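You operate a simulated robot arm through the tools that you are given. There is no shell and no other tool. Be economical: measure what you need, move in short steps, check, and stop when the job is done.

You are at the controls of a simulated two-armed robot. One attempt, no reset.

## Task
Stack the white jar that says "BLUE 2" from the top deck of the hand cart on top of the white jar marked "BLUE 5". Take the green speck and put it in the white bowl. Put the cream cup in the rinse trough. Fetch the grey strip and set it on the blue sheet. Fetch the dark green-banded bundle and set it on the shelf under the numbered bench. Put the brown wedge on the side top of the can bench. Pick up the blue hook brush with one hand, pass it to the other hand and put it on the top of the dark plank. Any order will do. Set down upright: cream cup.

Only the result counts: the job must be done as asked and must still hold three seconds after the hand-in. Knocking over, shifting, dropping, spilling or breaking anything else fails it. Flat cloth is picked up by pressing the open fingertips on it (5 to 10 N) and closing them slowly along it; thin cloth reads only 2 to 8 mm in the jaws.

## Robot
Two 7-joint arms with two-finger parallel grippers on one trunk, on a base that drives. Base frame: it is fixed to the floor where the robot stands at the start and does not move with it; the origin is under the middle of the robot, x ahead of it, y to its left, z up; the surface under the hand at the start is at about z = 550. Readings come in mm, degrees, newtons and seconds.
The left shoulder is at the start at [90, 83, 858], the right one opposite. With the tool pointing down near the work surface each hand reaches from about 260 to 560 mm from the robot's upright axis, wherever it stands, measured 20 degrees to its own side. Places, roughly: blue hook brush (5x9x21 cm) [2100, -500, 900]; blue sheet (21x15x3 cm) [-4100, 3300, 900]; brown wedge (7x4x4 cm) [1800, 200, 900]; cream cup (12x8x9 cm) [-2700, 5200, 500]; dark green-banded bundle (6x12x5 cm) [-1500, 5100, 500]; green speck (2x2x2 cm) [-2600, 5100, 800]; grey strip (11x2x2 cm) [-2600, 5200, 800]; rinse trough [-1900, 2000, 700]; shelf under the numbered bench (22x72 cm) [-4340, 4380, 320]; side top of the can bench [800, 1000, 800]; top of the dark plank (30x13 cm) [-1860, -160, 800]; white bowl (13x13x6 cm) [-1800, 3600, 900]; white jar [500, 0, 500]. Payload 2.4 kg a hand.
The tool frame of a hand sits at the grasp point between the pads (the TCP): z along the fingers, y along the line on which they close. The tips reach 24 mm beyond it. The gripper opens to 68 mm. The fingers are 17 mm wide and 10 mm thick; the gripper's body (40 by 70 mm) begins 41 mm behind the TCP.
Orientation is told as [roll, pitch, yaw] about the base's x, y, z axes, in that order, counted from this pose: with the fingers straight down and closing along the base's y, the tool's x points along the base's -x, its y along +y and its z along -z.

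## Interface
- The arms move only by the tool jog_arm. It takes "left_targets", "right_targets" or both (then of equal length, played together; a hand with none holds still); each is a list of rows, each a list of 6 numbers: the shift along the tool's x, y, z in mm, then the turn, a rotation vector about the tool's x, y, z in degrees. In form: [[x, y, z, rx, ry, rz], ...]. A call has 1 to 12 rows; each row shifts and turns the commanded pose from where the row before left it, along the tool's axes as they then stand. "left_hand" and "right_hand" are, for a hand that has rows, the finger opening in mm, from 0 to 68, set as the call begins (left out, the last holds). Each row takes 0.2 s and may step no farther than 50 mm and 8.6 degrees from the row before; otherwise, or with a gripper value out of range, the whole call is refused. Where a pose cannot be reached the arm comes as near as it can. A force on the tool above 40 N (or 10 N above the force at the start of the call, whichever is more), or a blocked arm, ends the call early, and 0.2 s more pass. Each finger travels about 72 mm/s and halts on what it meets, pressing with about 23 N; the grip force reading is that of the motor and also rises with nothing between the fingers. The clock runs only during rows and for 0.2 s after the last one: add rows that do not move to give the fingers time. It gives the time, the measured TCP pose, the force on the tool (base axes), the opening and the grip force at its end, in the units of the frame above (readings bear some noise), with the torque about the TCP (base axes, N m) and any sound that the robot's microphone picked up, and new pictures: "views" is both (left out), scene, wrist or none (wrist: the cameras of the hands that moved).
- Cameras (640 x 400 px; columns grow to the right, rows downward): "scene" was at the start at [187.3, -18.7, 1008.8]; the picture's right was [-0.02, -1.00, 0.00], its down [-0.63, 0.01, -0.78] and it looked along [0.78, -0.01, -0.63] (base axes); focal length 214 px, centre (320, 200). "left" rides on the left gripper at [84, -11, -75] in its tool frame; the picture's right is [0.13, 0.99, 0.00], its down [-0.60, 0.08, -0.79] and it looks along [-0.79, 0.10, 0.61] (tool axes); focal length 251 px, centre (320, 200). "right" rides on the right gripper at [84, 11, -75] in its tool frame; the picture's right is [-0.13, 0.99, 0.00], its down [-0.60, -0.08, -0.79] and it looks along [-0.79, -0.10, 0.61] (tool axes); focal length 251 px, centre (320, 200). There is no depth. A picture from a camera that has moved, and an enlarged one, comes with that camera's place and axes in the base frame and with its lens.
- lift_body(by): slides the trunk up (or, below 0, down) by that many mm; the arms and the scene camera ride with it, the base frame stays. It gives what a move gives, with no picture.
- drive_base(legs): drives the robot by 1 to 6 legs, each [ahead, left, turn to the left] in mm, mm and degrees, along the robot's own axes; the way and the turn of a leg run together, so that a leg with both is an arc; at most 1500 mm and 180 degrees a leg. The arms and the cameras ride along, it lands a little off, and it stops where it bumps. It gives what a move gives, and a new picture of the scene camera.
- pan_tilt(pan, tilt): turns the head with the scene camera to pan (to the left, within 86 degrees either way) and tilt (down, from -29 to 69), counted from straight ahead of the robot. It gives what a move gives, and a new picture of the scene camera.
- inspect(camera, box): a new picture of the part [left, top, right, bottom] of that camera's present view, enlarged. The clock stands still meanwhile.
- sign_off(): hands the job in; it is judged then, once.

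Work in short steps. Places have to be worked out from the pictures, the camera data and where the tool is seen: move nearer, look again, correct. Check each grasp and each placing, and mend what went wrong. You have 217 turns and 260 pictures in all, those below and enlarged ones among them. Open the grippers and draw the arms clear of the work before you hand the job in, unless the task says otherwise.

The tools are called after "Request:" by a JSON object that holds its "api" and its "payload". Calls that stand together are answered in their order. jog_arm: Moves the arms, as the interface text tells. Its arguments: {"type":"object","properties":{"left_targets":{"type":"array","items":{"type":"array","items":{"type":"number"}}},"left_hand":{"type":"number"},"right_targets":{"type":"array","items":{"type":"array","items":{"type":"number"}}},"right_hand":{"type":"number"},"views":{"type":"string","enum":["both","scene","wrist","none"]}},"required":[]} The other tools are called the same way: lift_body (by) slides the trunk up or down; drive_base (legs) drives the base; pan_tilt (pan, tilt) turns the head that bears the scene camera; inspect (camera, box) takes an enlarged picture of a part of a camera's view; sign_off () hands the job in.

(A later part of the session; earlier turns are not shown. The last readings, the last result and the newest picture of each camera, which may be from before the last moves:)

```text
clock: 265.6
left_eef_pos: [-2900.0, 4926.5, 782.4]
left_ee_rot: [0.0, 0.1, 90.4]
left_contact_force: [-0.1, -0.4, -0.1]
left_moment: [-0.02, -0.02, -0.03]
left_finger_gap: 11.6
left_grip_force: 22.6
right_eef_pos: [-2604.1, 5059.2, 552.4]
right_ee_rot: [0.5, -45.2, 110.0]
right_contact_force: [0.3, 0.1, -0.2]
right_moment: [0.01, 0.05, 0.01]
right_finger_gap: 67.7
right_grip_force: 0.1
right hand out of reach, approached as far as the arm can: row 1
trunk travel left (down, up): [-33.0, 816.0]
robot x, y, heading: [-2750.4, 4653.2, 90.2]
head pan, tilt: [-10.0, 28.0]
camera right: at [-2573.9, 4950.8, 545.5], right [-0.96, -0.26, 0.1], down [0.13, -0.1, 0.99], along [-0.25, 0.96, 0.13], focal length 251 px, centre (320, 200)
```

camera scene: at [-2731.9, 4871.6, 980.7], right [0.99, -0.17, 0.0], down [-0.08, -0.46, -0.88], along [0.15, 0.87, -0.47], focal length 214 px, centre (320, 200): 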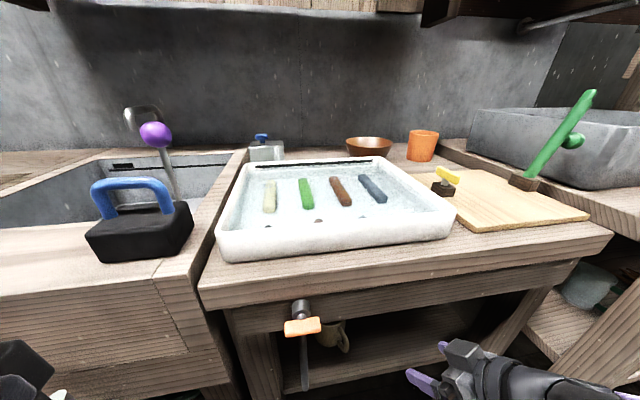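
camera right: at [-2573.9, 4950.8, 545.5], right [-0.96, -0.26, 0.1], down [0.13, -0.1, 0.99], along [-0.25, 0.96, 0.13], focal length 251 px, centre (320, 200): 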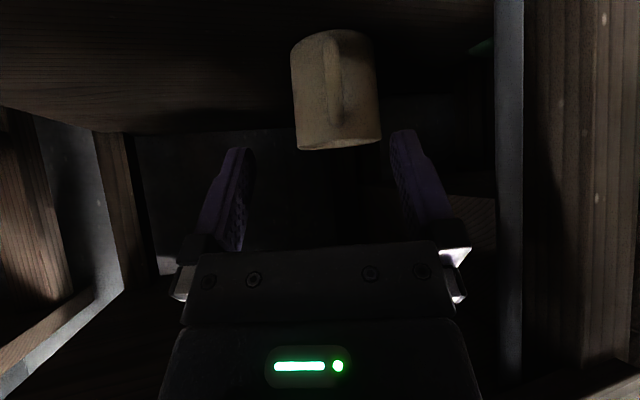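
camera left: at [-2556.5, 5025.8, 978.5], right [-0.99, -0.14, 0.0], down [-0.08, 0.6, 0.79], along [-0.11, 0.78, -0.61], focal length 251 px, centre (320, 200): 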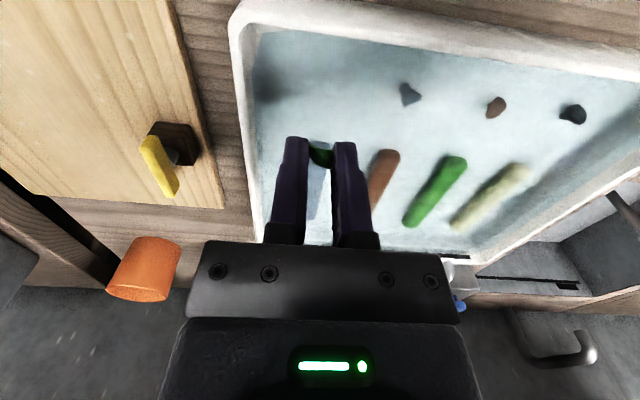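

Handle seen at the predicted place. I narrow the opening to 46 mm and advance 86 mm.

Request:
{"api": "jog_arm", "payload": {"right_targets": [[1, 3.3, 30, 0, 0, 0], [1, 3.4, 30, 0, 0, 0], [0, 0, 18, 0, 0, 0], [0, 0, 0, 0, 0, 0]], "right_hand": 46, "views": "wrist"}}

```text
clock: 266.6
left_eef_pos: [-2900.0, 4925.9, 782.3]
left_ee_rot: [0.0, 0.1, 90.4]
left_contact_force: [0.2, 0.2, -1.0]
left_moment: [0.01, 0.0, 0.01]
left_finger_gap: 11.3
left_grip_force: 23.3
right_eef_pos: [-2627.4, 5107.1, 495.5]
right_ee_rot: [0.5, -45.2, 110.1]
right_contact_force: [-0.1, 0.1, -0.9]
right_moment: [-0.05, 0.01, 0.01]
right_finger_gap: 46.0
right_grip_force: 0.1
trunk travel left (down, up): [-33.0, 816.0]
robot x, y, heading: [-2748.0, 4655.2, 90.2]
head pan, tilt: [-10.0, 28.0]
camera right: at [-2598.3, 4999.2, 489.3], right [-0.96, -0.26, 0.1], down [0.13, -0.1, 0.99], along [-0.25, 0.96, 0.13], focal length 251 px, centre (320, 200)
```

right: 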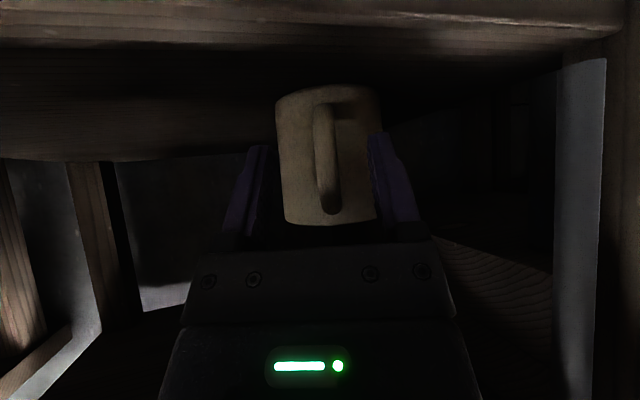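

The fingertips are just short of the handle. I advance 20 mm more and close.

Request:
{"api": "jog_arm", "payload": {"right_targets": [[-4.2, 1, 10, 0, 0, 0], [-4.2, 1, 10, 0, 0, 0], [0, 0, 0, 0, 0, 0]], "views": "wrist"}}

```text
clock: 267.4
left_eef_pos: [-2900.5, 4926.6, 781.8]
left_ee_rot: [0.0, 0.1, 90.4]
left_contact_force: [1.0, 0.2, 0.4]
left_moment: [0.02, -0.01, 0.0]
left_finger_gap: 11.3
left_grip_force: 23.1
right_eef_pos: [-2637.1, 5125.4, 487.7]
right_ee_rot: [0.5, -45.1, 110.0]
right_contact_force: [0.7, -0.2, -0.2]
right_moment: [0.0, 0.02, 0.03]
right_finger_gap: 46.2
right_grip_force: 0.1
trunk travel left (down, up): [-33.0, 816.0]
robot x, y, heading: [-2750.9, 4655.6, 90.3]
head pan, tilt: [-10.0, 28.0]
camera right: at [-2607.7, 5017.1, 480.8], right [-0.96, -0.26, 0.1], down [0.13, -0.1, 0.99], along [-0.25, 0.96, 0.13], focal length 251 px, centre (320, 200)
```

right: 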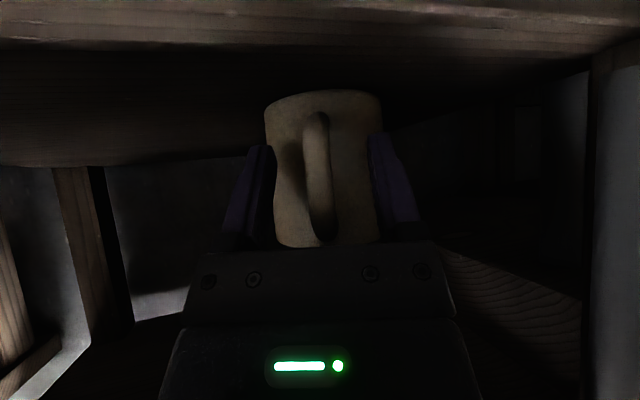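

The handle is at the grasp point. I close.

Request:
{"api": "jog_arm", "payload": {"right_targets": [[0, 0, 0, 0, 0, 0], [0, 0, 0, 0, 0, 0], [0, 0, 0, 0, 0, 0]], "right_hand": 0, "views": "wrist"}}

```text
clock: 268.1
left_eef_pos: [-2900.1, 4926.1, 780.7]
left_ee_rot: [-0.1, 0.1, 90.4]
left_contact_force: [0.5, 0.3, -0.1]
left_moment: [0.0, -0.02, -0.03]
left_finger_gap: 11.5
left_grip_force: 23.2
right_eef_pos: [-2636.4, 5123.6, 487.2]
right_ee_rot: [0.4, -45.3, 110.1]
right_contact_force: [-0.6, -0.5, 0.7]
right_moment: [0.08, -0.03, 0.01]
right_finger_gap: 10.5
right_grip_force: 22.3
trunk travel left (down, up): [-33.0, 816.0]
robot x, y, heading: [-2743.9, 4656.9, 90.4]
head pan, tilt: [-10.0, 28.0]
camera right: at [-2607.7, 5017.0, 481.0], right [-0.96, -0.26, 0.1], down [0.13, -0.1, 0.99], along [-0.25, 0.96, 0.13], focal length 251 px, centre (320, 200)
```

right: 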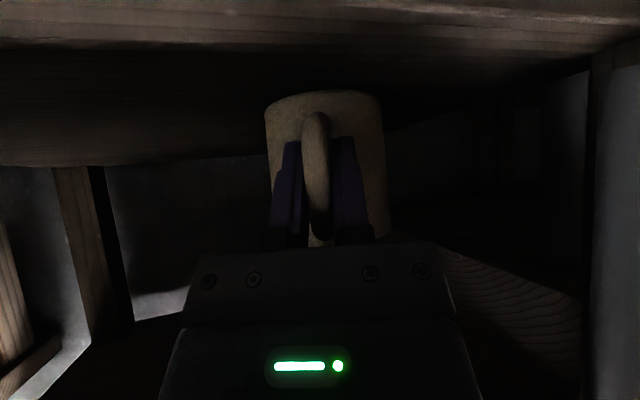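

Handle gripped (10.5 mm). I lift 25 mm and check the cup stays level.

Request:
{"api": "jog_arm", "payload": {"right_targets": [[-7, 0, -7, 0, 0, 0], [-10.5, 0, -10.5, 0, 0, 0], [0, 0, 0, 0, 0, 0]], "views": "wrist"}}

```text
clock: 268.9
left_eef_pos: [-2898.8, 4925.3, 781.4]
left_ee_rot: [-0.1, 0.0, 90.3]
left_contact_force: [-1.1, -1.1, -0.3]
left_moment: [-0.01, 0.03, -0.01]
left_finger_gap: 11.6
left_grip_force: 23.1
right_eef_pos: [-2637.9, 5124.4, 511.7]
right_ee_rot: [0.4, -45.2, 110.2]
right_contact_force: [0.3, 0.2, -1.5]
right_moment: [-0.05, -0.04, 0.05]
right_finger_gap: 10.5
right_grip_force: 23.4
trunk travel left (down, up): [-33.0, 816.0]
robot x, y, heading: [-2749.1, 4655.8, 90.1]
head pan, tilt: [-10.0, 28.0]
camera right: at [-2607.8, 5017.2, 505.7], right [-0.96, -0.26, 0.1], down [0.13, -0.1, 0.99], along [-0.25, 0.96, 0.13], focal length 251 px, centre (320, 200)
```

right: 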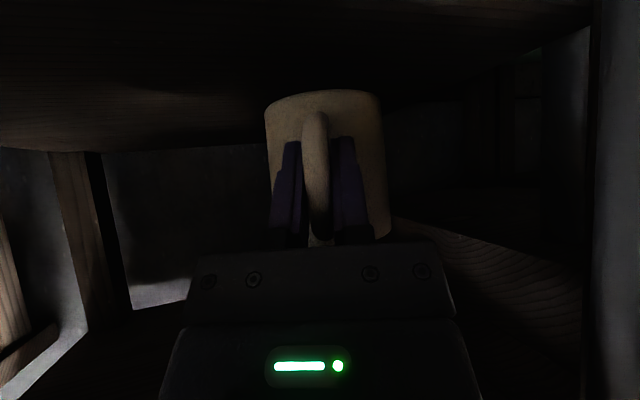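

The cup is firm and level (≈0.15 kg). I back out from under the table and raise the trunk for carrying.

Request:
{"api": "drive_base", "payload": {"legs": [[-420, 0, 0]]}}

Request:
{"api": "lift_body", "payload": {"by": 420}}

Request:
{"api": "drive_base", "payload": {"legs": [[-150, -750, 0], [0, 0, -180]]}}

```text
clock: 271.5
left_eef_pos: [-2898.4, 4507.6, 780.7]
left_ee_rot: [0.0, 0.2, 90.4]
left_contact_force: [-0.5, 0.4, 0.2]
left_moment: [0.0, 0.0, 0.01]
left_finger_gap: 11.2
left_grip_force: 22.8
right_eef_pos: [-2633.8, 4704.1, 511.7]
right_ee_rot: [0.6, -45.2, 109.9]
right_contact_force: [0.2, -1.0, -2.7]
right_moment: [-0.08, -0.02, 0.02]
right_finger_gap: 10.8
right_grip_force: 23.2
trunk travel left (down, up): [-33.0, 816.0]
robot x, y, heading: [-2751.3, 4234.4, 90.5]
head pan, tilt: [-10.0, 28.0]
camera scene: at [-2729.4, 4451.9, 980.6], right [0.99, -0.17, 0.0], down [-0.08, -0.46, -0.88], along [0.15, 0.87, -0.47], focal length 214 px, centre (320, 200)
```

scene: 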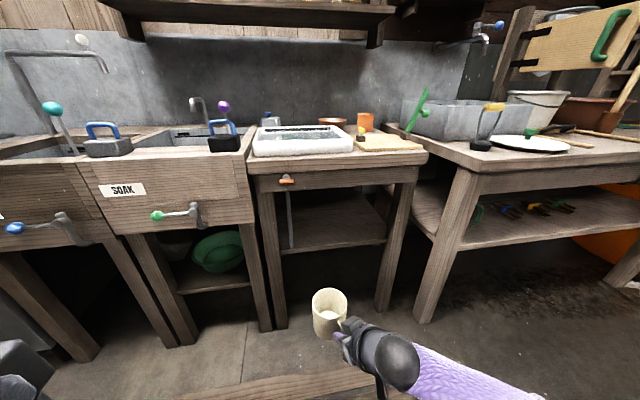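

```text
refused: 420 is not a number from -400 to 400
```

```text
clock: 279.7
left_eef_pos: [-1711.2, 4219.6, 780.8]
left_ee_rot: [0.0, 0.3, -3.9]
left_contact_force: [-0.1, 0.0, -0.2]
left_moment: [0.02, -0.03, -0.02]
left_finger_gap: 11.6
left_grip_force: 23.0
right_eef_pos: [-1535.2, 3950.8, 510.3]
right_ee_rot: [1.5, -45.0, 15.5]
right_contact_force: [0.1, 0.1, -1.7]
right_moment: [0.0, 0.06, 0.01]
right_finger_gap: 10.8
right_grip_force: 23.4
trunk travel left (down, up): [-33.0, 816.0]
robot x, y, heading: [-1994.7, 4089.5, -4.1]
head pan, tilt: [-10.0, 28.0]
stopped in leg 2: the robot was blocked; the commanded pose is now the measured one
camera scene: at [-1776.8, 4060.3, 979.9], right [-0.24, -0.97, 0.0], down [-0.46, 0.11, -0.88], along [0.85, -0.22, -0.47], focal length 214 px, centre (320, 200)
```

scene: 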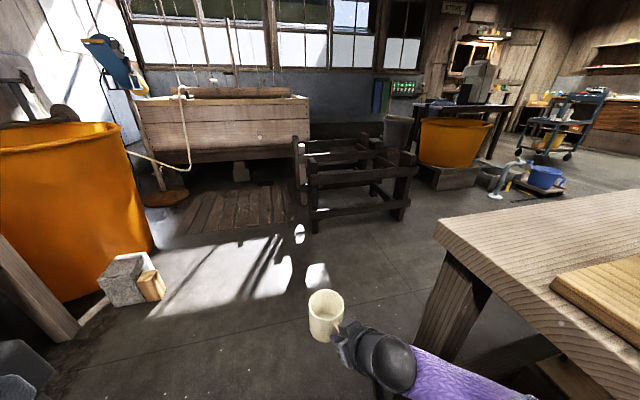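

The lift call was refused (limit 400), so the low right arm met the bowl table while turning. I turn back 40° first, then raise.

Request:
{"api": "drive_base", "payload": {"legs": [[0, 0, 40]]}}

Request:
{"api": "lift_body", "payload": {"by": 400}}

Request:
{"api": "pan_tilt", "payload": {"pan": -70, "tilt": 30}}

```text
clock: 281.9
left_eef_pos: [-1862.0, 4368.2, 781.5]
left_ee_rot: [0.1, 0.2, 35.9]
left_contact_force: [0.6, 0.5, -0.6]
left_moment: [0.02, 0.0, 0.02]
left_finger_gap: 11.6
left_grip_force: 22.3
right_eef_pos: [-1552.0, 4274.7, 510.3]
right_ee_rot: [1.3, -45.2, 55.4]
right_contact_force: [-0.2, 0.0, -0.5]
right_moment: [-0.07, 0.03, -0.03]
right_finger_gap: 10.4
right_grip_force: 22.7
trunk travel left (down, up): [-33.0, 816.0]
robot x, y, heading: [-1996.9, 4089.3, 35.8]
head pan, tilt: [-10.0, 28.0]
camera scene: at [-1809.1, 4202.6, 980.6], right [0.44, -0.9, 0.0], down [-0.42, -0.2, -0.88], along [0.79, 0.38, -0.47], focal length 214 px, centre (320, 200)
```

scene: 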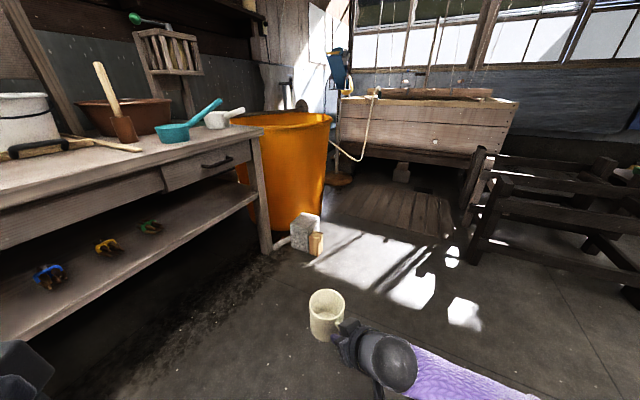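

```text
clock: 285.8
left_eef_pos: [-1862.3, 4369.0, 1181.7]
left_ee_rot: [0.0, 0.1, 35.8]
left_contact_force: [0.7, -0.1, 0.9]
left_moment: [0.01, -0.02, -0.02]
left_finger_gap: 11.6
left_grip_force: 23.1
right_eef_pos: [-1553.5, 4275.3, 911.1]
right_ee_rot: [1.4, -45.1, 55.3]
right_contact_force: [0.1, -0.7, -1.5]
right_moment: [-0.09, 0.07, 0.01]
right_finger_gap: 10.5
right_grip_force: 23.3
trunk travel left (down, up): [-433.0, 416.0]
robot x, y, heading: [-1991.5, 4087.6, 36.0]
head pan, tilt: [-10.0, 28.0]
```

```text
clock: 287.1
left_eef_pos: [-1862.1, 4369.3, 1181.3]
left_ee_rot: [0.0, 0.2, 35.9]
left_contact_force: [-0.2, 0.2, -0.4]
left_moment: [0.04, 0.01, 0.03]
left_finger_gap: 11.4
left_grip_force: 22.2
right_eef_pos: [-1552.5, 4274.4, 910.2]
right_ee_rot: [1.4, -45.1, 55.5]
right_contact_force: [-0.2, 0.1, -2.6]
right_moment: [-0.11, 0.0, -0.01]
right_finger_gap: 10.8
right_grip_force: 23.2
trunk travel left (down, up): [-433.0, 416.0]
robot x, y, heading: [-1991.6, 4085.8, 35.8]
head pan, tilt: [-70.0, 30.0]
camera scene: at [-1896.7, 4054.2, 1385.9], right [-0.56, -0.83, 0.0], down [-0.41, 0.28, -0.87], along [0.72, -0.49, -0.5], focal length 214 px, centre (320, 200)
```

scene: 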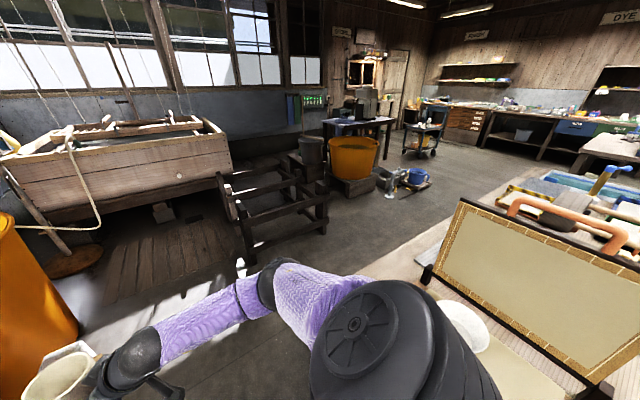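

A drying frame stands beyond the bowl at y ≈ 3470. I draw the cup hand back and up before turning toward the bowl.

Request:
{"api": "jog_arm", "payload": {"right_targets": [[12.2, 0, -40.7, 0, 0, 0], [12.2, 0, -40.7, 0, 0, 0], [12.2, 0, -40.7, 0, 0, 0], [12.2, 0, -40.7, 0, 0, 0], [0, 0, 0, 0, 0, 0]], "views": "none"}}

```text
clock: 288.3
left_eef_pos: [-1861.9, 4368.5, 1182.7]
left_ee_rot: [-0.1, 0.1, 35.9]
left_contact_force: [0.6, 0.3, -0.6]
left_moment: [0.0, -0.02, 0.02]
left_finger_gap: 11.5
left_grip_force: 23.3
right_eef_pos: [-1635.3, 4149.3, 992.5]
right_ee_rot: [1.4, -45.1, 55.3]
right_contact_force: [1.0, 1.0, -2.4]
right_moment: [-0.07, 0.08, 0.0]
right_finger_gap: 10.8
right_grip_force: 23.0
trunk travel left (down, up): [-433.0, 416.0]
robot x, y, heading: [-1990.2, 4088.2, 35.7]
head pan, tilt: [-70.0, 30.0]
```

Now I turn to face −y and check the bowl with the head camera.

Request:
{"api": "drive_base", "payload": {"legs": [[0, 0, -126], [40, 60, 0]]}}

Request:
{"api": "pan_tilt", "payload": {"pan": 10, "tilt": 55}}

```text
clock: 294.5
left_eef_pos: [-1785.5, 3775.2, 1180.9]
left_ee_rot: [-0.1, 0.1, -89.9]
left_contact_force: [0.3, 0.4, -0.3]
left_moment: [-0.02, 0.01, 0.01]
left_finger_gap: 11.5
left_grip_force: 23.2
right_eef_pos: [-2097.2, 3719.3, 990.8]
right_ee_rot: [1.4, -45.1, -70.6]
right_contact_force: [-0.6, -0.3, -2.0]
right_moment: [0.1, 0.03, 0.01]
right_finger_gap: 10.7
right_grip_force: 22.9
trunk travel left (down, up): [-433.0, 416.0]
robot x, y, heading: [-1942.5, 4048.0, -90.1]
head pan, tilt: [-70.0, 30.0]
camera scene: at [-2018.6, 3990.4, 1385.9], right [-0.34, 0.94, 0.0], down [0.47, 0.17, -0.87], along [-0.81, -0.29, -0.5], focal length 214 px, centre (320, 200)
```

scene: 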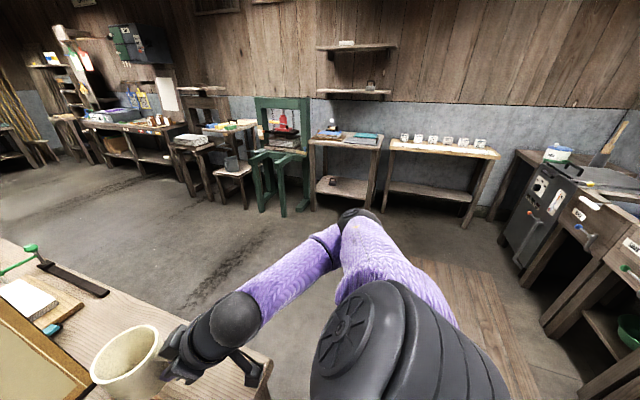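

```text
clock: 296.0
left_eef_pos: [-1786.2, 3775.4, 1181.5]
left_ee_rot: [0.0, 0.0, -90.0]
left_contact_force: [-0.3, 0.4, -0.3]
left_moment: [0.01, 0.0, 0.02]
left_finger_gap: 11.5
left_grip_force: 23.1
right_eef_pos: [-2097.8, 3718.7, 991.2]
right_ee_rot: [1.4, -45.1, -70.5]
right_contact_force: [-0.4, -0.6, -1.5]
right_moment: [0.04, 0.02, 0.02]
right_finger_gap: 10.7
right_grip_force: 23.0
trunk travel left (down, up): [-433.0, 416.0]
robot x, y, heading: [-1936.1, 4043.7, -90.2]
head pan, tilt: [10.0, 55.0]
camera scene: at [-1922.1, 3950.7, 1349.9], right [-0.99, -0.17, 0.0], down [-0.14, 0.81, -0.57], along [0.1, -0.57, -0.82], focal length 214 px, centre (320, 200)
```

scene: 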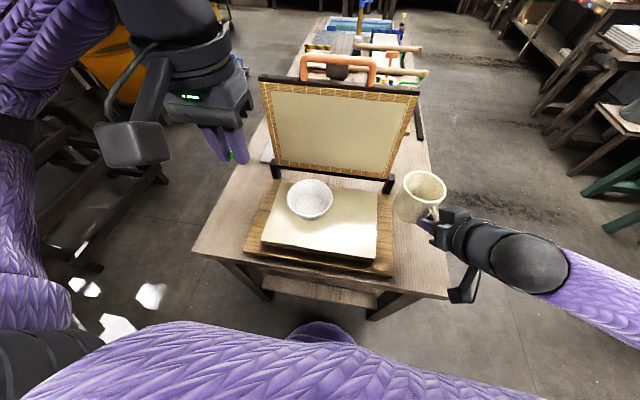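

I see the bowl clearly at about [-1838, 3628]. I bring the left hand (with the speck) above it.

Request:
{"api": "jog_arm", "payload": {"left_targets": [[-29.4, -10.2, 30, 0, 0, 0], [-29.4, -10.2, 34, 0, 0, 0], [-29.4, -10.2, 34, 0, 0, 0], [-29.4, -10.2, 34, 0, 0, 0], [-29.4, -10.2, 34, 0, 0, 0], [0, 0, 0, 0, 0, 0]], "views": "wrist"}}

```text
clock: 297.4
left_eef_pos: [-1838.0, 3629.0, 1015.0]
left_ee_rot: [0.0, 0.1, -90.1]
left_contact_force: [-0.7, 0.4, -0.2]
left_moment: [-0.03, 0.01, 0.02]
left_finger_gap: 11.2
left_grip_force: 22.7
right_eef_pos: [-2099.0, 3718.6, 992.0]
right_ee_rot: [1.4, -45.2, -70.5]
right_contact_force: [0.2, -0.8, -1.5]
right_moment: [0.08, 0.06, -0.02]
right_finger_gap: 10.5
right_grip_force: 23.4
trunk travel left (down, up): [-433.0, 416.0]
robot x, y, heading: [-1936.4, 4049.5, -90.2]
head pan, tilt: [10.0, 55.0]
camera left: at [-1846.5, 3713.4, 1092.0], right [0.99, 0.13, 0.0], down [0.08, -0.61, 0.79], along [0.1, -0.79, -0.61], focal length 251 px, centre (320, 200)
```

left: 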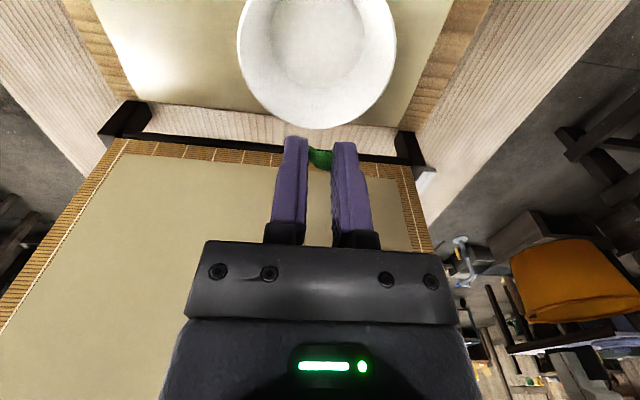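

The bowl is centred beneath. I descend 140 mm so the tips are inside it.

Request:
{"api": "jog_arm", "payload": {"left_targets": [[0, 0, 45, 0, 0, 0], [0, 0, 45, 0, 0, 0], [0, 0, 30, 0, 0, 0], [0, 0, 20, 0, 0, 0], [0, 0, 0, 0, 0, 0]], "views": "both"}}

```text
clock: 298.6
left_eef_pos: [-1837.0, 3629.3, 874.6]
left_ee_rot: [-0.1, 0.0, -90.0]
left_contact_force: [0.3, 0.4, -0.5]
left_moment: [0.0, 0.0, 0.0]
left_finger_gap: 11.3
left_grip_force: 22.2
right_eef_pos: [-2097.7, 3717.9, 992.0]
right_ee_rot: [1.4, -45.1, -70.5]
right_contact_force: [0.1, -0.8, -2.1]
right_moment: [0.06, 0.0, 0.03]
right_finger_gap: 10.6
right_grip_force: 23.1
trunk travel left (down, up): [-433.0, 416.0]
robot x, y, heading: [-1939.6, 4051.2, -90.0]
head pan, tilt: [10.0, 55.0]
camera scene: at [-1922.1, 3950.6, 1349.9], right [-0.99, -0.17, 0.0], down [-0.14, 0.81, -0.57], along [0.1, -0.56, -0.82], focal length 214 px, centre (320, 200)
camera left: at [-1846.0, 3713.4, 951.5], right [0.99, 0.13, 0.0], down [0.08, -0.61, 0.79], along [0.1, -0.79, -0.61], focal length 251 px, centre (320, 200)
```

scene: 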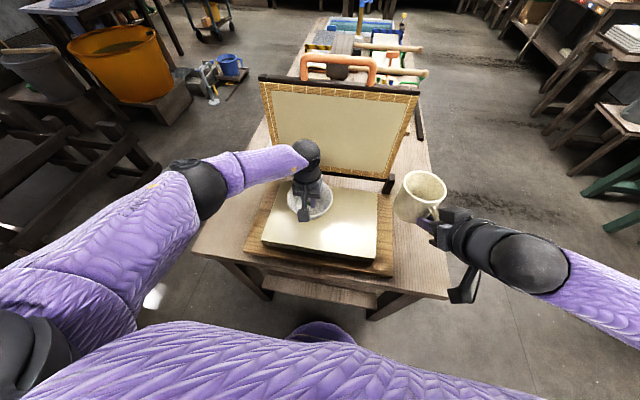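
left: 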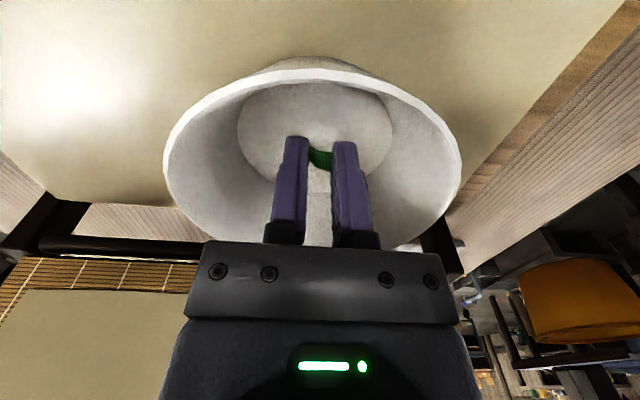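

Tips are about 10 mm above the bowl's bottom. I release the speck here.

Request:
{"api": "jog_arm", "payload": {"left_targets": [[0, 0, 0, 0, 0, 0], [0, 0, 0, 0, 0, 0], [0, 0, -20, 0, 0, 0], [0, 0, -45, 0, 0, 0], [0, 0, -45, 0, 0, 0], [0, 0, 0, 0, 0, 0]], "left_hand": 34, "views": "wrist"}}

```text
clock: 300.0
left_eef_pos: [-1835.5, 3628.4, 985.7]
left_ee_rot: [-0.1, 0.1, -89.9]
left_contact_force: [0.4, -0.6, 0.4]
left_moment: [0.0, 0.0, 0.0]
left_finger_gap: 34.1
left_grip_force: 0.0
right_eef_pos: [-2097.7, 3718.4, 992.5]
right_ee_rot: [1.3, -45.0, -70.5]
right_contact_force: [-0.3, 0.0, -2.0]
right_moment: [0.09, -0.01, 0.02]
right_finger_gap: 10.8
right_grip_force: 22.9
trunk travel left (down, up): [-433.0, 416.0]
robot x, y, heading: [-1937.8, 4046.4, -90.3]
head pan, tilt: [10.0, 55.0]
camera left: at [-1846.1, 3712.7, 1061.9], right [0.99, 0.13, 0.0], down [0.08, -0.61, 0.79], along [0.1, -0.79, -0.61], focal length 251 px, centre (320, 200)
```

left: 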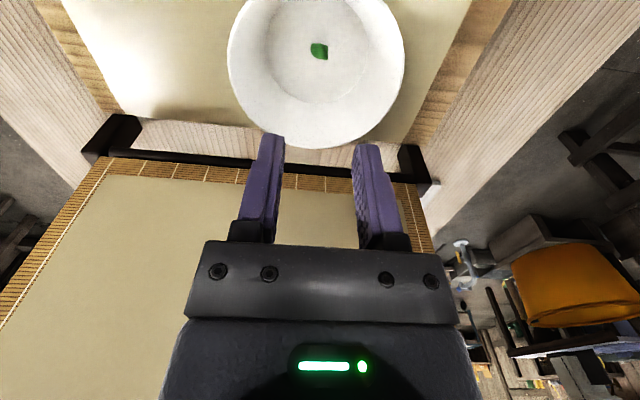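

The green speck lies in the bowl. I retract, back off, and drive round to the lane toward the trough.

Request:
{"api": "jog_arm", "payload": {"left_targets": [[15, 0, -45, 0, 0, 0], [40, 0, -25, 0, 0, 0], [40, 0, -20, 0, 0, 0], [0, 0, 0, 0, 0, 0]], "left_hand": 68, "views": "none"}}

Request:
{"api": "drive_base", "payload": {"legs": [[-260, 0, 0], [0, 1000, 0], [1500, 0, 0], [300, 0, 0]]}}

Request:
{"api": "pan_tilt", "payload": {"pan": -60, "tilt": 30}}

```text
clock: 301.0
left_eef_pos: [-1836.2, 3722.0, 1074.1]
left_ee_rot: [0.0, 0.1, -90.0]
left_contact_force: [-0.3, 0.1, -0.4]
left_moment: [0.0, 0.01, 0.01]
left_finger_gap: 68.0
left_grip_force: 0.0
right_eef_pos: [-2098.4, 3718.5, 992.8]
right_ee_rot: [1.3, -45.0, -70.5]
right_contact_force: [-0.3, 0.5, -1.7]
right_moment: [0.08, 0.06, 0.03]
right_finger_gap: 10.8
right_grip_force: 23.2
trunk travel left (down, up): [-433.0, 416.0]
robot x, y, heading: [-1937.2, 4046.2, -90.4]
head pan, tilt: [10.0, 55.0]
```

```text
clock: 316.3
left_eef_pos: [-865.8, 2179.1, 1074.0]
left_ee_rot: [-0.1, 0.1, -90.7]
left_contact_force: [0.5, -1.2, 0.6]
left_moment: [0.01, 0.0, 0.04]
left_finger_gap: 68.1
left_grip_force: 0.1
right_eef_pos: [-1127.6, 2179.1, 991.7]
right_ee_rot: [1.4, -45.1, -71.2]
right_contact_force: [1.1, 0.1, -1.0]
right_moment: [0.11, 0.03, 0.0]
right_finger_gap: 10.4
right_grip_force: 22.9
trunk travel left (down, up): [-433.0, 416.0]
robot x, y, heading: [-956.9, 2505.0, -90.6]
head pan, tilt: [10.0, 55.0]
camera scene: at [-947.8, 2408.5, 1349.8], right [-0.99, -0.16, 0.0], down [-0.13, 0.81, -0.57], along [0.09, -0.57, -0.82], focal length 214 px, centre (320, 200)
```

scene: 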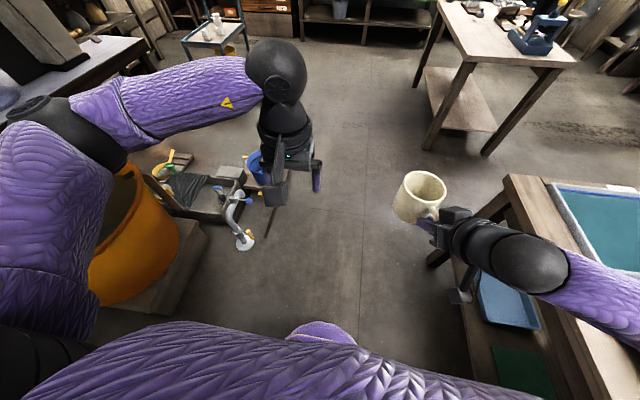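

```text
clock: 317.7
left_eef_pos: [-866.5, 2179.5, 1073.9]
left_ee_rot: [0.0, 0.1, -90.7]
left_contact_force: [-0.5, -0.2, 0.4]
left_moment: [0.0, 0.0, -0.02]
left_finger_gap: 68.2
left_grip_force: 0.1
right_eef_pos: [-1127.7, 2179.8, 990.6]
right_ee_rot: [1.4, -45.1, -71.3]
right_contact_force: [0.1, 0.5, -1.2]
right_moment: [0.09, 0.0, -0.02]
right_finger_gap: 10.7
right_grip_force: 22.5
trunk travel left (down, up): [-433.0, 416.0]
robot x, y, heading: [-960.0, 2509.0, -90.7]
head pan, tilt: [-60.0, 30.0]
camera scene: at [-1038.2, 2436.1, 1385.9], right [-0.49, 0.87, 0.0], down [0.44, 0.24, -0.87], along [-0.76, -0.42, -0.5], focal length 214 px, centre (320, 200)
```

scene: 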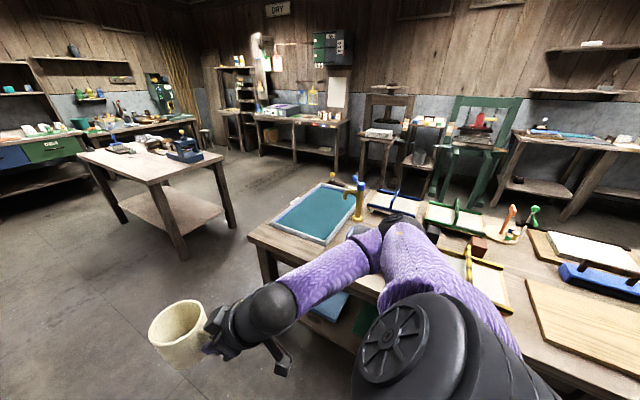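

The rinse trough is the teal basin at the table's end: x −2120…−1600, y 1830…2130, with a brass tap on its far side. I will come from the −y side: drive to about [-1908, 1490] and face +y.

Request:
{"api": "drive_base", "payload": {"legs": [[1020, 0, 0], [0, -950, 0], [0, 0, 180]]}}

Request:
{"api": "pan_tilt", "payload": {"pan": -10, "tilt": 50}}

```text
clock: 334.9
left_eef_pos: [-2020.4, 1820.0, 1074.3]
left_ee_rot: [0.0, 0.1, 90.5]
left_contact_force: [-0.7, 0.7, -0.2]
left_moment: [0.01, 0.02, 0.02]
left_finger_gap: 68.0
left_grip_force: 0.0
right_eef_pos: [-1759.4, 1827.2, 991.6]
right_ee_rot: [1.4, -45.2, 110.0]
right_contact_force: [-0.2, 0.5, -1.8]
right_moment: [-0.06, -0.05, 0.02]
right_finger_gap: 10.6
right_grip_force: 22.8
trunk travel left (down, up): [-433.0, 416.0]
robot x, y, heading: [-1917.8, 1498.6, 90.3]
head pan, tilt: [-60.0, 30.0]
camera scene: at [-1839.0, 1571.2, 1385.9], right [0.51, -0.86, 0.0], down [-0.43, -0.25, -0.87], along [0.75, 0.44, -0.5], focal length 214 px, centre (320, 200)
```

scene: 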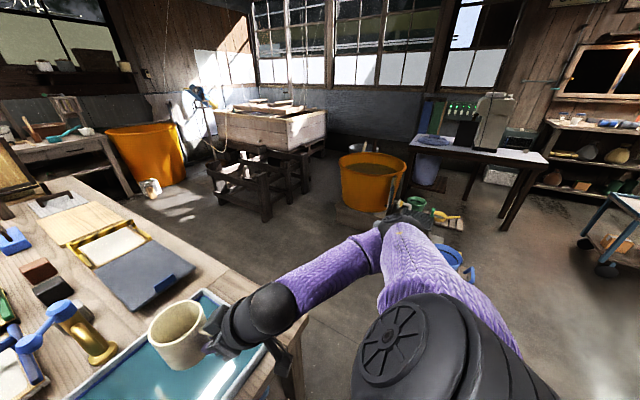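

```text
clock: 336.1
left_eef_pos: [-2020.5, 1820.1, 1074.9]
left_ee_rot: [0.1, 0.1, 90.6]
left_contact_force: [0.5, 0.8, 0.3]
left_moment: [0.0, -0.01, 0.0]
left_finger_gap: 68.0
left_grip_force: 0.1
right_eef_pos: [-1759.5, 1827.4, 992.0]
right_ee_rot: [1.5, -45.2, 110.0]
right_contact_force: [0.2, -0.5, -2.2]
right_moment: [-0.08, -0.05, 0.01]
right_finger_gap: 11.1
right_grip_force: 23.1
trunk travel left (down, up): [-433.0, 416.0]
robot x, y, heading: [-1916.9, 1495.8, 90.5]
head pan, tilt: [-10.0, 50.0]
camera scene: at [-1904.1, 1601.3, 1356.4], right [0.99, -0.17, 0.0], down [-0.13, -0.76, -0.64], along [0.11, 0.63, -0.77], focal length 214 px, centre (320, 200)
```

scene: 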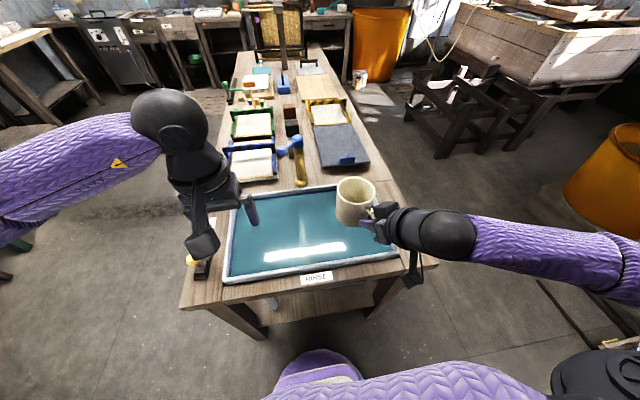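

The shallow trough is labelled RINSE. I zoom in to see its depth.

Request:
{"api": "inspect", "payload": {"camera": "scene", "box": [200, 150, 440, 300]}}

```text
2.67 times, centred on (320, 225) of scene
camera zoom: at [-1904.1, 1601.3, 1356.4], right [0.99, -0.17, 0.0], down [-0.13, -0.76, -0.64], along [0.11, 0.63, -0.77], focal length 572 px, centre (320, 133)
```

zoom: 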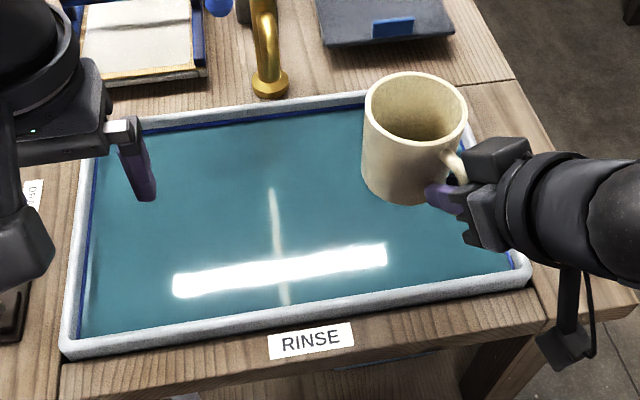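

I move the cup 78 mm forward over the trough, raise the left hand, then lower the trunk part way.

Request:
{"api": "jog_arm", "payload": {"right_targets": [[-26, -13, 26, 0, 0, 0], [-26, -13.5, 26, 0, 0, 0], [0, 0, 0, 0, 0, 0]], "left_targets": [[20, 0, -40, 0, 0, 0], [20, 0, -40, 0, 0, 0], [0, 0, 0, 0, 0, 0]], "views": "none"}}

Request:
{"api": "lift_body", "payload": {"by": -140}}

Request:
{"api": "pan_tilt", "payload": {"pan": -20, "tilt": 45}}

```text
clock: 336.9
left_eef_pos: [-2018.1, 1780.5, 1154.4]
left_ee_rot: [0.1, 0.2, 90.5]
left_contact_force: [0.8, -0.5, 0.4]
left_moment: [0.0, -0.01, -0.01]
left_finger_gap: 68.1
left_grip_force: 0.2
right_eef_pos: [-1760.8, 1905.7, 991.5]
right_ee_rot: [1.6, -45.1, 110.0]
right_contact_force: [0.4, -0.5, -1.4]
right_moment: [-0.09, -0.04, 0.0]
right_finger_gap: 10.8
right_grip_force: 23.5
trunk travel left (down, up): [-433.0, 416.0]
robot x, y, heading: [-1919.2, 1496.5, 90.5]
head pan, tilt: [-10.0, 50.0]
```

```text
clock: 338.6
left_eef_pos: [-2020.2, 1780.0, 1013.8]
left_ee_rot: [0.0, 0.1, 90.7]
left_contact_force: [0.9, 0.7, 0.0]
left_moment: [0.02, 0.03, 0.0]
left_finger_gap: 67.9
left_grip_force: 0.1
right_eef_pos: [-1760.7, 1903.9, 851.5]
right_ee_rot: [1.4, -45.2, 110.1]
right_contact_force: [-0.1, 0.5, -1.0]
right_moment: [-0.08, -0.03, 0.0]
right_finger_gap: 10.6
right_grip_force: 22.5
trunk travel left (down, up): [-293.0, 556.0]
robot x, y, heading: [-1917.5, 1499.1, 90.2]
head pan, tilt: [-10.0, 50.0]
```

```text
clock: 339.3
left_eef_pos: [-2019.4, 1781.1, 1015.1]
left_ee_rot: [-0.1, 0.1, 90.6]
left_contact_force: [0.4, 0.7, 0.1]
left_moment: [-0.03, 0.06, 0.0]
left_finger_gap: 68.1
left_grip_force: 0.0
right_eef_pos: [-1761.4, 1904.4, 850.3]
right_ee_rot: [1.5, -45.1, 110.1]
right_contact_force: [-0.2, -0.6, -1.6]
right_moment: [-0.06, 0.0, 0.05]
right_finger_gap: 10.7
right_grip_force: 22.9
trunk travel left (down, up): [-293.0, 556.0]
robot x, y, heading: [-1917.0, 1496.2, 90.7]
head pan, tilt: [-20.0, 45.0]
camera scene: at [-1890.0, 1624.8, 1222.0], right [0.94, -0.33, 0.0], down [-0.24, -0.67, -0.71], along [0.24, 0.67, -0.71], focal length 214 px, centre (320, 200)
```

scene: 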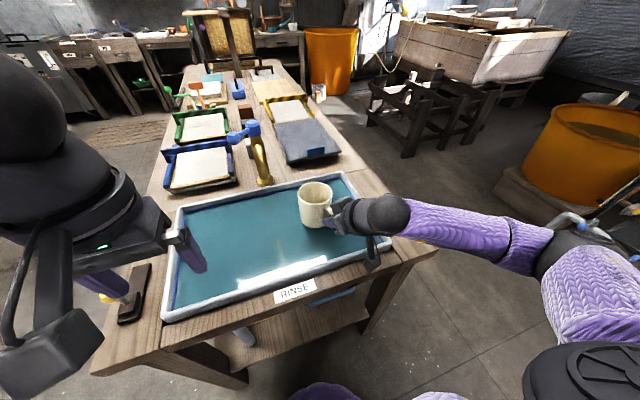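

The trough spans y 1850–2130, x −2125…−1615; the cup is above it at ≈[-1783, 1966]. I lower 45 mm more, then step to contact.

Request:
{"api": "lift_body", "payload": {"by": -45}}

Request:
{"api": "inspect", "payload": {"camera": "scene", "box": [240, 130, 440, 280]}}

```text
clock: 340.2
left_eef_pos: [-2020.2, 1780.9, 970.0]
left_ee_rot: [-0.1, 0.2, 90.7]
left_contact_force: [-0.2, 0.3, 0.9]
left_moment: [-0.03, 0.01, 0.0]
left_finger_gap: 68.1
left_grip_force: 0.1
right_eef_pos: [-1761.8, 1904.6, 805.9]
right_ee_rot: [1.4, -45.1, 110.1]
right_contact_force: [0.4, -0.5, -1.3]
right_moment: [-0.1, -0.02, -0.03]
right_finger_gap: 10.6
right_grip_force: 23.2
trunk travel left (down, up): [-248.0, 601.0]
robot x, y, heading: [-1919.3, 1499.4, 90.5]
head pan, tilt: [-20.0, 45.0]
```

```text
2.67 times, centred on (340, 205) of scene
camera zoom: at [-1890.1, 1634.6, 1176.4], right [0.94, -0.33, 0.0], down [-0.24, -0.67, -0.71], along [0.24, 0.67, -0.71], focal length 572 px, centre (267, 187)
```

zoom: 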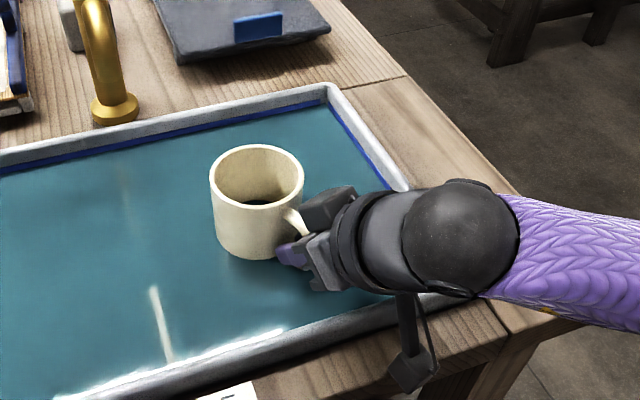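

I continue down with the arm in 5 mm steps.

Request:
{"api": "jog_arm", "payload": {"right_targets": [[3.5, 0, 3.5, 0, 0, 0], [3.5, 0, 3.5, 0, 0, 0], [3.5, 0, 3.5, 0, 0, 0], [2.8, 0, 2.8, 0, 0, 0], [0, 0, 0, 0, 0, 0]], "views": "none"}}

Request:
{"api": "inspect", "payload": {"camera": "scene", "box": [240, 130, 440, 280]}}

```text
clock: 340.8
left_eef_pos: [-2019.1, 1779.4, 969.5]
left_ee_rot: [-0.1, -0.1, 90.5]
left_contact_force: [0.7, 0.7, -0.2]
left_moment: [0.01, 0.0, -0.02]
left_finger_gap: 68.1
left_grip_force: 0.1
right_eef_pos: [-1760.9, 1905.1, 803.0]
right_ee_rot: [1.1, -45.7, 110.1]
right_contact_force: [2.3, -9.8, 30.7]
right_moment: [-3.94, -1.38, -0.15]
right_finger_gap: 10.7
right_grip_force: 22.7
trunk travel left (down, up): [-248.0, 601.0]
robot x, y, heading: [-1917.0, 1497.6, 90.4]
head pan, tilt: [-20.0, 45.0]
stopped in row 3 (right hand): the force on the tool passed its limit at 52 N (the readings are from after the stop); the commanded pose is now the measured one
```

```text
2.67 times, centred on (340, 205) of scene
camera zoom: at [-1890.7, 1632.1, 1177.2], right [0.94, -0.34, 0.0], down [-0.24, -0.66, -0.71], along [0.24, 0.67, -0.71], focal length 572 px, centre (267, 187)
```

zoom: 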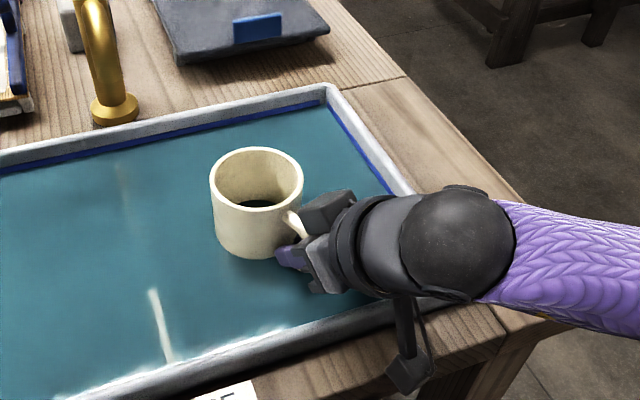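

The torque shows that the wrist camera touched the table edge, not the cup. I lift 20 mm, shift 48 mm back so the camera clears the edge, and try again.

Request:
{"api": "jog_arm", "payload": {"right_targets": [[-14, 0, -14, 0, 0, 0], [16, 8, -16, 0, 0, 0], [16, 8.4, -16, 0, 0, 0], [7, 0, 7, 0, 0, 0], [7, 0, 7, 0, 0, 0], [3.5, 0, 3.5, 0, 0, 0], [0, 0, 0, 0, 0, 0]], "views": "scene"}}

Request:
{"api": "inspect", "payload": {"camera": "scene", "box": [240, 130, 440, 280]}}

```text
clock: 342.3
left_eef_pos: [-2018.6, 1781.4, 969.5]
left_ee_rot: [0.0, 0.3, 90.6]
left_contact_force: [-0.1, 0.5, -0.5]
left_moment: [0.0, 0.01, 0.01]
left_finger_gap: 68.0
left_grip_force: 0.0
right_eef_pos: [-1760.4, 1861.6, 799.8]
right_ee_rot: [0.8, -46.5, 110.3]
right_contact_force: [0.5, 5.6, 5.1]
right_moment: [-0.24, 0.05, -0.05]
right_finger_gap: 10.7
right_grip_force: 22.8
trunk travel left (down, up): [-248.0, 601.0]
robot x, y, heading: [-1915.4, 1496.9, 90.6]
head pan, tilt: [-20.0, 45.0]
stopped in row 7 (right hand): the force on the tool passed its limit at 45 N (the readings are from after the stop); the commanded pose is now the measured one
camera scene: at [-1890.1, 1635.1, 1176.2], right [0.94, -0.33, 0.0], down [-0.24, -0.67, -0.71], along [0.24, 0.67, -0.71], focal length 214 px, centre (320, 200)
```

scene: 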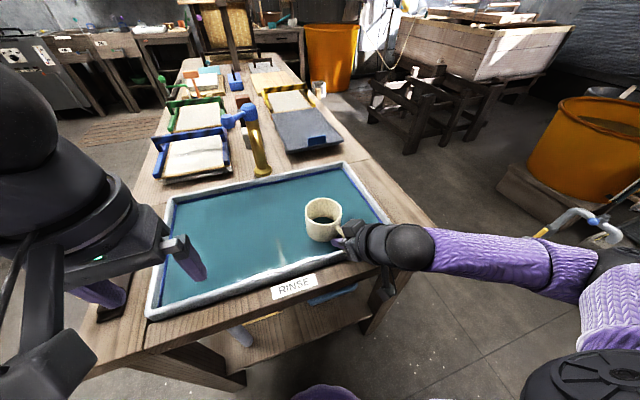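

```text
2.67 times, centred on (340, 205) of scene
camera zoom: at [-1890.1, 1635.1, 1176.2], right [0.94, -0.33, 0.0], down [-0.24, -0.67, -0.71], along [0.24, 0.67, -0.71], focal length 572 px, centre (267, 187)
```

zoom: 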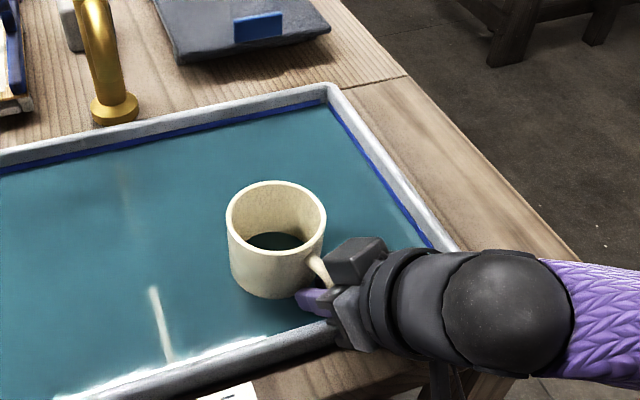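

The teal is a water surface and the trough is deeper than it looked, so the hand has to go inside. I lift, move the cup forward so the wrist camera also fits inside the near wall, and look.

Request:
{"api": "jog_arm", "payload": {"right_targets": [[-21.3, 0, -21.2, 0, 0, 0], [-21.3, 0, -21.2, 0, 1.3, 0], [-30.5, -15.7, 30.7, 0, 0, 0], [-30.5, -15.7, 30.7, 0, 0, 0], [-30.5, -15.7, 30.7, 0, 0, 0], [0, 0, 0, 0, 0, 0]], "views": "both"}}

```text
clock: 343.7
left_eef_pos: [-2018.4, 1780.4, 968.9]
left_ee_rot: [0.0, 0.1, 90.6]
left_contact_force: [0.5, -1.0, 0.1]
left_moment: [-0.02, 0.02, -0.01]
left_finger_gap: 68.0
left_grip_force: 0.0
right_eef_pos: [-1763.3, 1999.5, 858.5]
right_ee_rot: [0.9, -44.9, 110.5]
right_contact_force: [0.1, 1.1, -1.2]
right_moment: [-0.05, -0.02, -0.03]
right_finger_gap: 10.7
right_grip_force: 22.8
trunk travel left (down, up): [-248.0, 601.0]
robot x, y, heading: [-1921.8, 1494.2, 90.5]
head pan, tilt: [-20.0, 45.0]
camera scene: at [-1890.0, 1635.1, 1176.4], right [0.94, -0.33, 0.0], down [-0.24, -0.67, -0.71], along [0.24, 0.67, -0.71], focal length 214 px, centre (320, 200)
camera right: at [-1732.4, 1892.0, 851.6], right [-0.96, -0.27, 0.1], down [0.13, -0.09, 0.99], along [-0.26, 0.96, 0.12], focal length 251 px, centre (320, 200)
```

scene: 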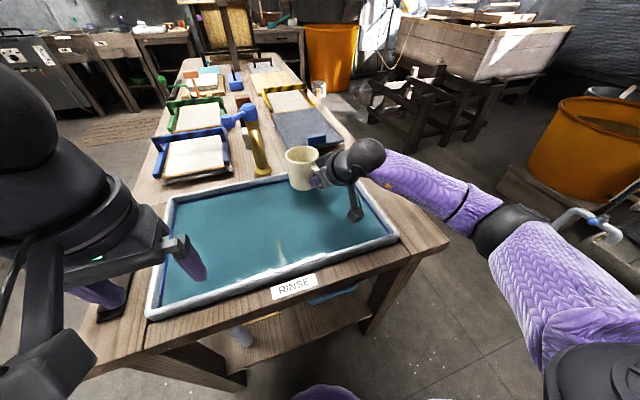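
right: 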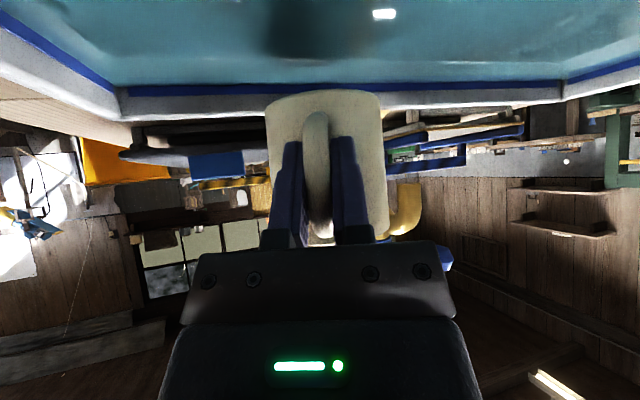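

Now cup and camera both fit within the trough walls (rim z ≈ 800, water ≈ 771). I descend straight down in 8 mm steps.

Request:
{"api": "jog_arm", "payload": {"right_targets": [[5.7, 0, 5.6, 0, 0, 0], [5.7, 0, 5.6, 0, 0, 0], [5.7, 0, 5.6, 0, 0, 0], [5.7, 0, 5.6, 0, 0, 0], [5.7, 0, 5.6, 0, 0, 0], [5.7, 0, 5.6, 0, 0, 0], [4, 0, 4, 0, 0, 0], [0, 0, 0, 0, 0, 0]], "views": "both"}}

```text
clock: 345.5
left_eef_pos: [-2019.1, 1781.2, 969.2]
left_ee_rot: [0.0, 0.0, 90.6]
left_contact_force: [0.3, 0.0, -1.4]
left_moment: [0.0, -0.01, 0.01]
left_finger_gap: 68.1
left_grip_force: 0.0
right_eef_pos: [-1761.6, 1998.1, 804.0]
right_ee_rot: [0.9, -45.0, 110.3]
right_contact_force: [-0.6, -0.3, -0.8]
right_moment: [-0.02, -0.03, 0.03]
right_finger_gap: 10.8
right_grip_force: 23.1
trunk travel left (down, up): [-248.0, 601.0]
robot x, y, heading: [-1922.8, 1498.2, 90.7]
head pan, tilt: [-20.0, 45.0]
camera scene: at [-1889.9, 1635.0, 1176.4], right [0.94, -0.33, 0.0], down [-0.24, -0.67, -0.71], along [0.24, 0.67, -0.71], focal length 214 px, centre (320, 200)
camera right: at [-1731.9, 1890.4, 798.3], right [-0.96, -0.27, 0.1], down [0.13, -0.09, 0.99], along [-0.26, 0.96, 0.12], focal length 251 px, centre (320, 200)
```

scene: 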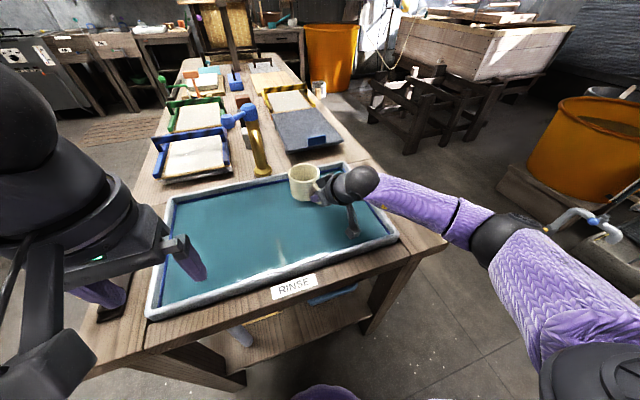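
right: 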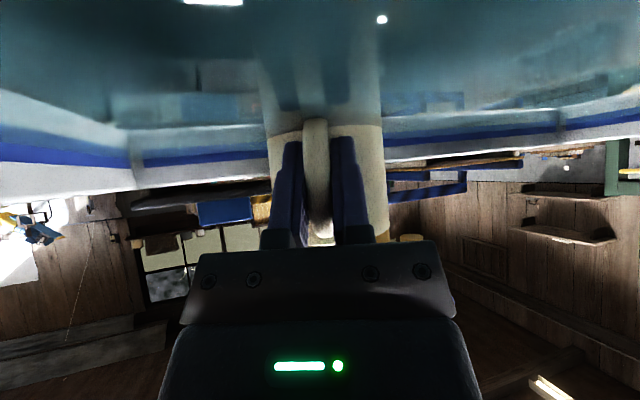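

The cup's bottom is entering the water. I keep going down until it touches the floor.

Request:
{"api": "jog_arm", "payload": {"right_targets": [[5, 0, 5, 0, 0, 0], [5, 0, 5, 0, 0, 0], [4, 0, 4, 0, 0, 0], [4, 0, 4, 0, 0, 0], [4, 0, 4, 0, 0, 0], [4, 0, 4, 0, 0, 0], [0, 0, 0, 0, 0, 0]], "views": "scene"}}

```text
clock: 347.1
left_eef_pos: [-2019.2, 1782.1, 970.7]
left_ee_rot: [0.0, 0.1, 90.6]
left_contact_force: [0.3, -0.5, 0.3]
left_moment: [-0.01, -0.01, 0.0]
left_finger_gap: 67.9
left_grip_force: 0.0
right_eef_pos: [-1762.6, 1996.6, 768.4]
right_ee_rot: [1.0, -45.0, 110.3]
right_contact_force: [0.4, 0.1, -1.8]
right_moment: [-0.09, -0.06, -0.02]
right_finger_gap: 10.7
right_grip_force: 23.0
trunk travel left (down, up): [-248.0, 601.0]
robot x, y, heading: [-1919.1, 1498.4, 90.6]
head pan, tilt: [-20.0, 45.0]
camera scene: at [-1889.9, 1635.0, 1176.4], right [0.94, -0.33, 0.0], down [-0.24, -0.67, -0.71], along [0.24, 0.67, -0.71], focal length 214 px, centre (320, 200)
```

scene: 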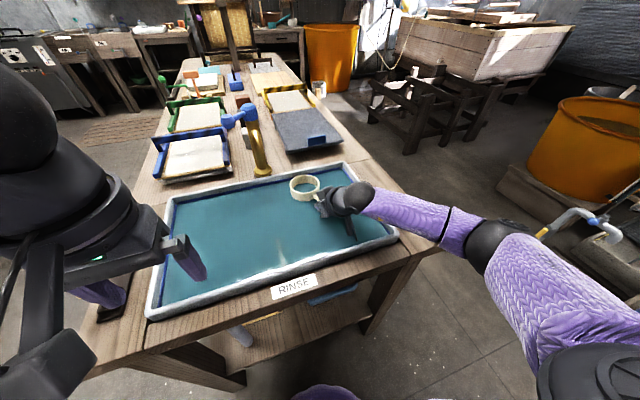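

Still no floor (cup bottom ≈ 725). I continue.

Request:
{"api": "jog_arm", "payload": {"right_targets": [[4, 0, 4, 0, 0, 0], [4, 0, 4, 0, 0, 0], [4, 0, 4, 0, 0, 0], [4, 0, 4, 0, 0, 0], [4, 0, 4, 0, 0, 0], [4, 0, 4, 0, 0, 0], [0, 0, 0, 0, 0, 0]], "views": "none"}}

```text
clock: 348.7
left_eef_pos: [-2020.5, 1779.5, 970.0]
left_ee_rot: [-0.1, 0.0, 90.6]
left_contact_force: [-0.7, 0.2, -0.1]
left_moment: [0.01, 0.0, 0.02]
left_finger_gap: 67.9
left_grip_force: 0.0
right_eef_pos: [-1762.9, 1996.6, 735.7]
right_ee_rot: [0.8, -45.1, 110.4]
right_contact_force: [-1.1, -4.9, 25.9]
right_moment: [-1.36, -0.47, 0.46]
right_finger_gap: 10.9
right_grip_force: 22.6
trunk travel left (down, up): [-248.0, 601.0]
robot x, y, heading: [-1916.2, 1496.9, 90.5]
head pan, tilt: [-20.0, 45.0]
```

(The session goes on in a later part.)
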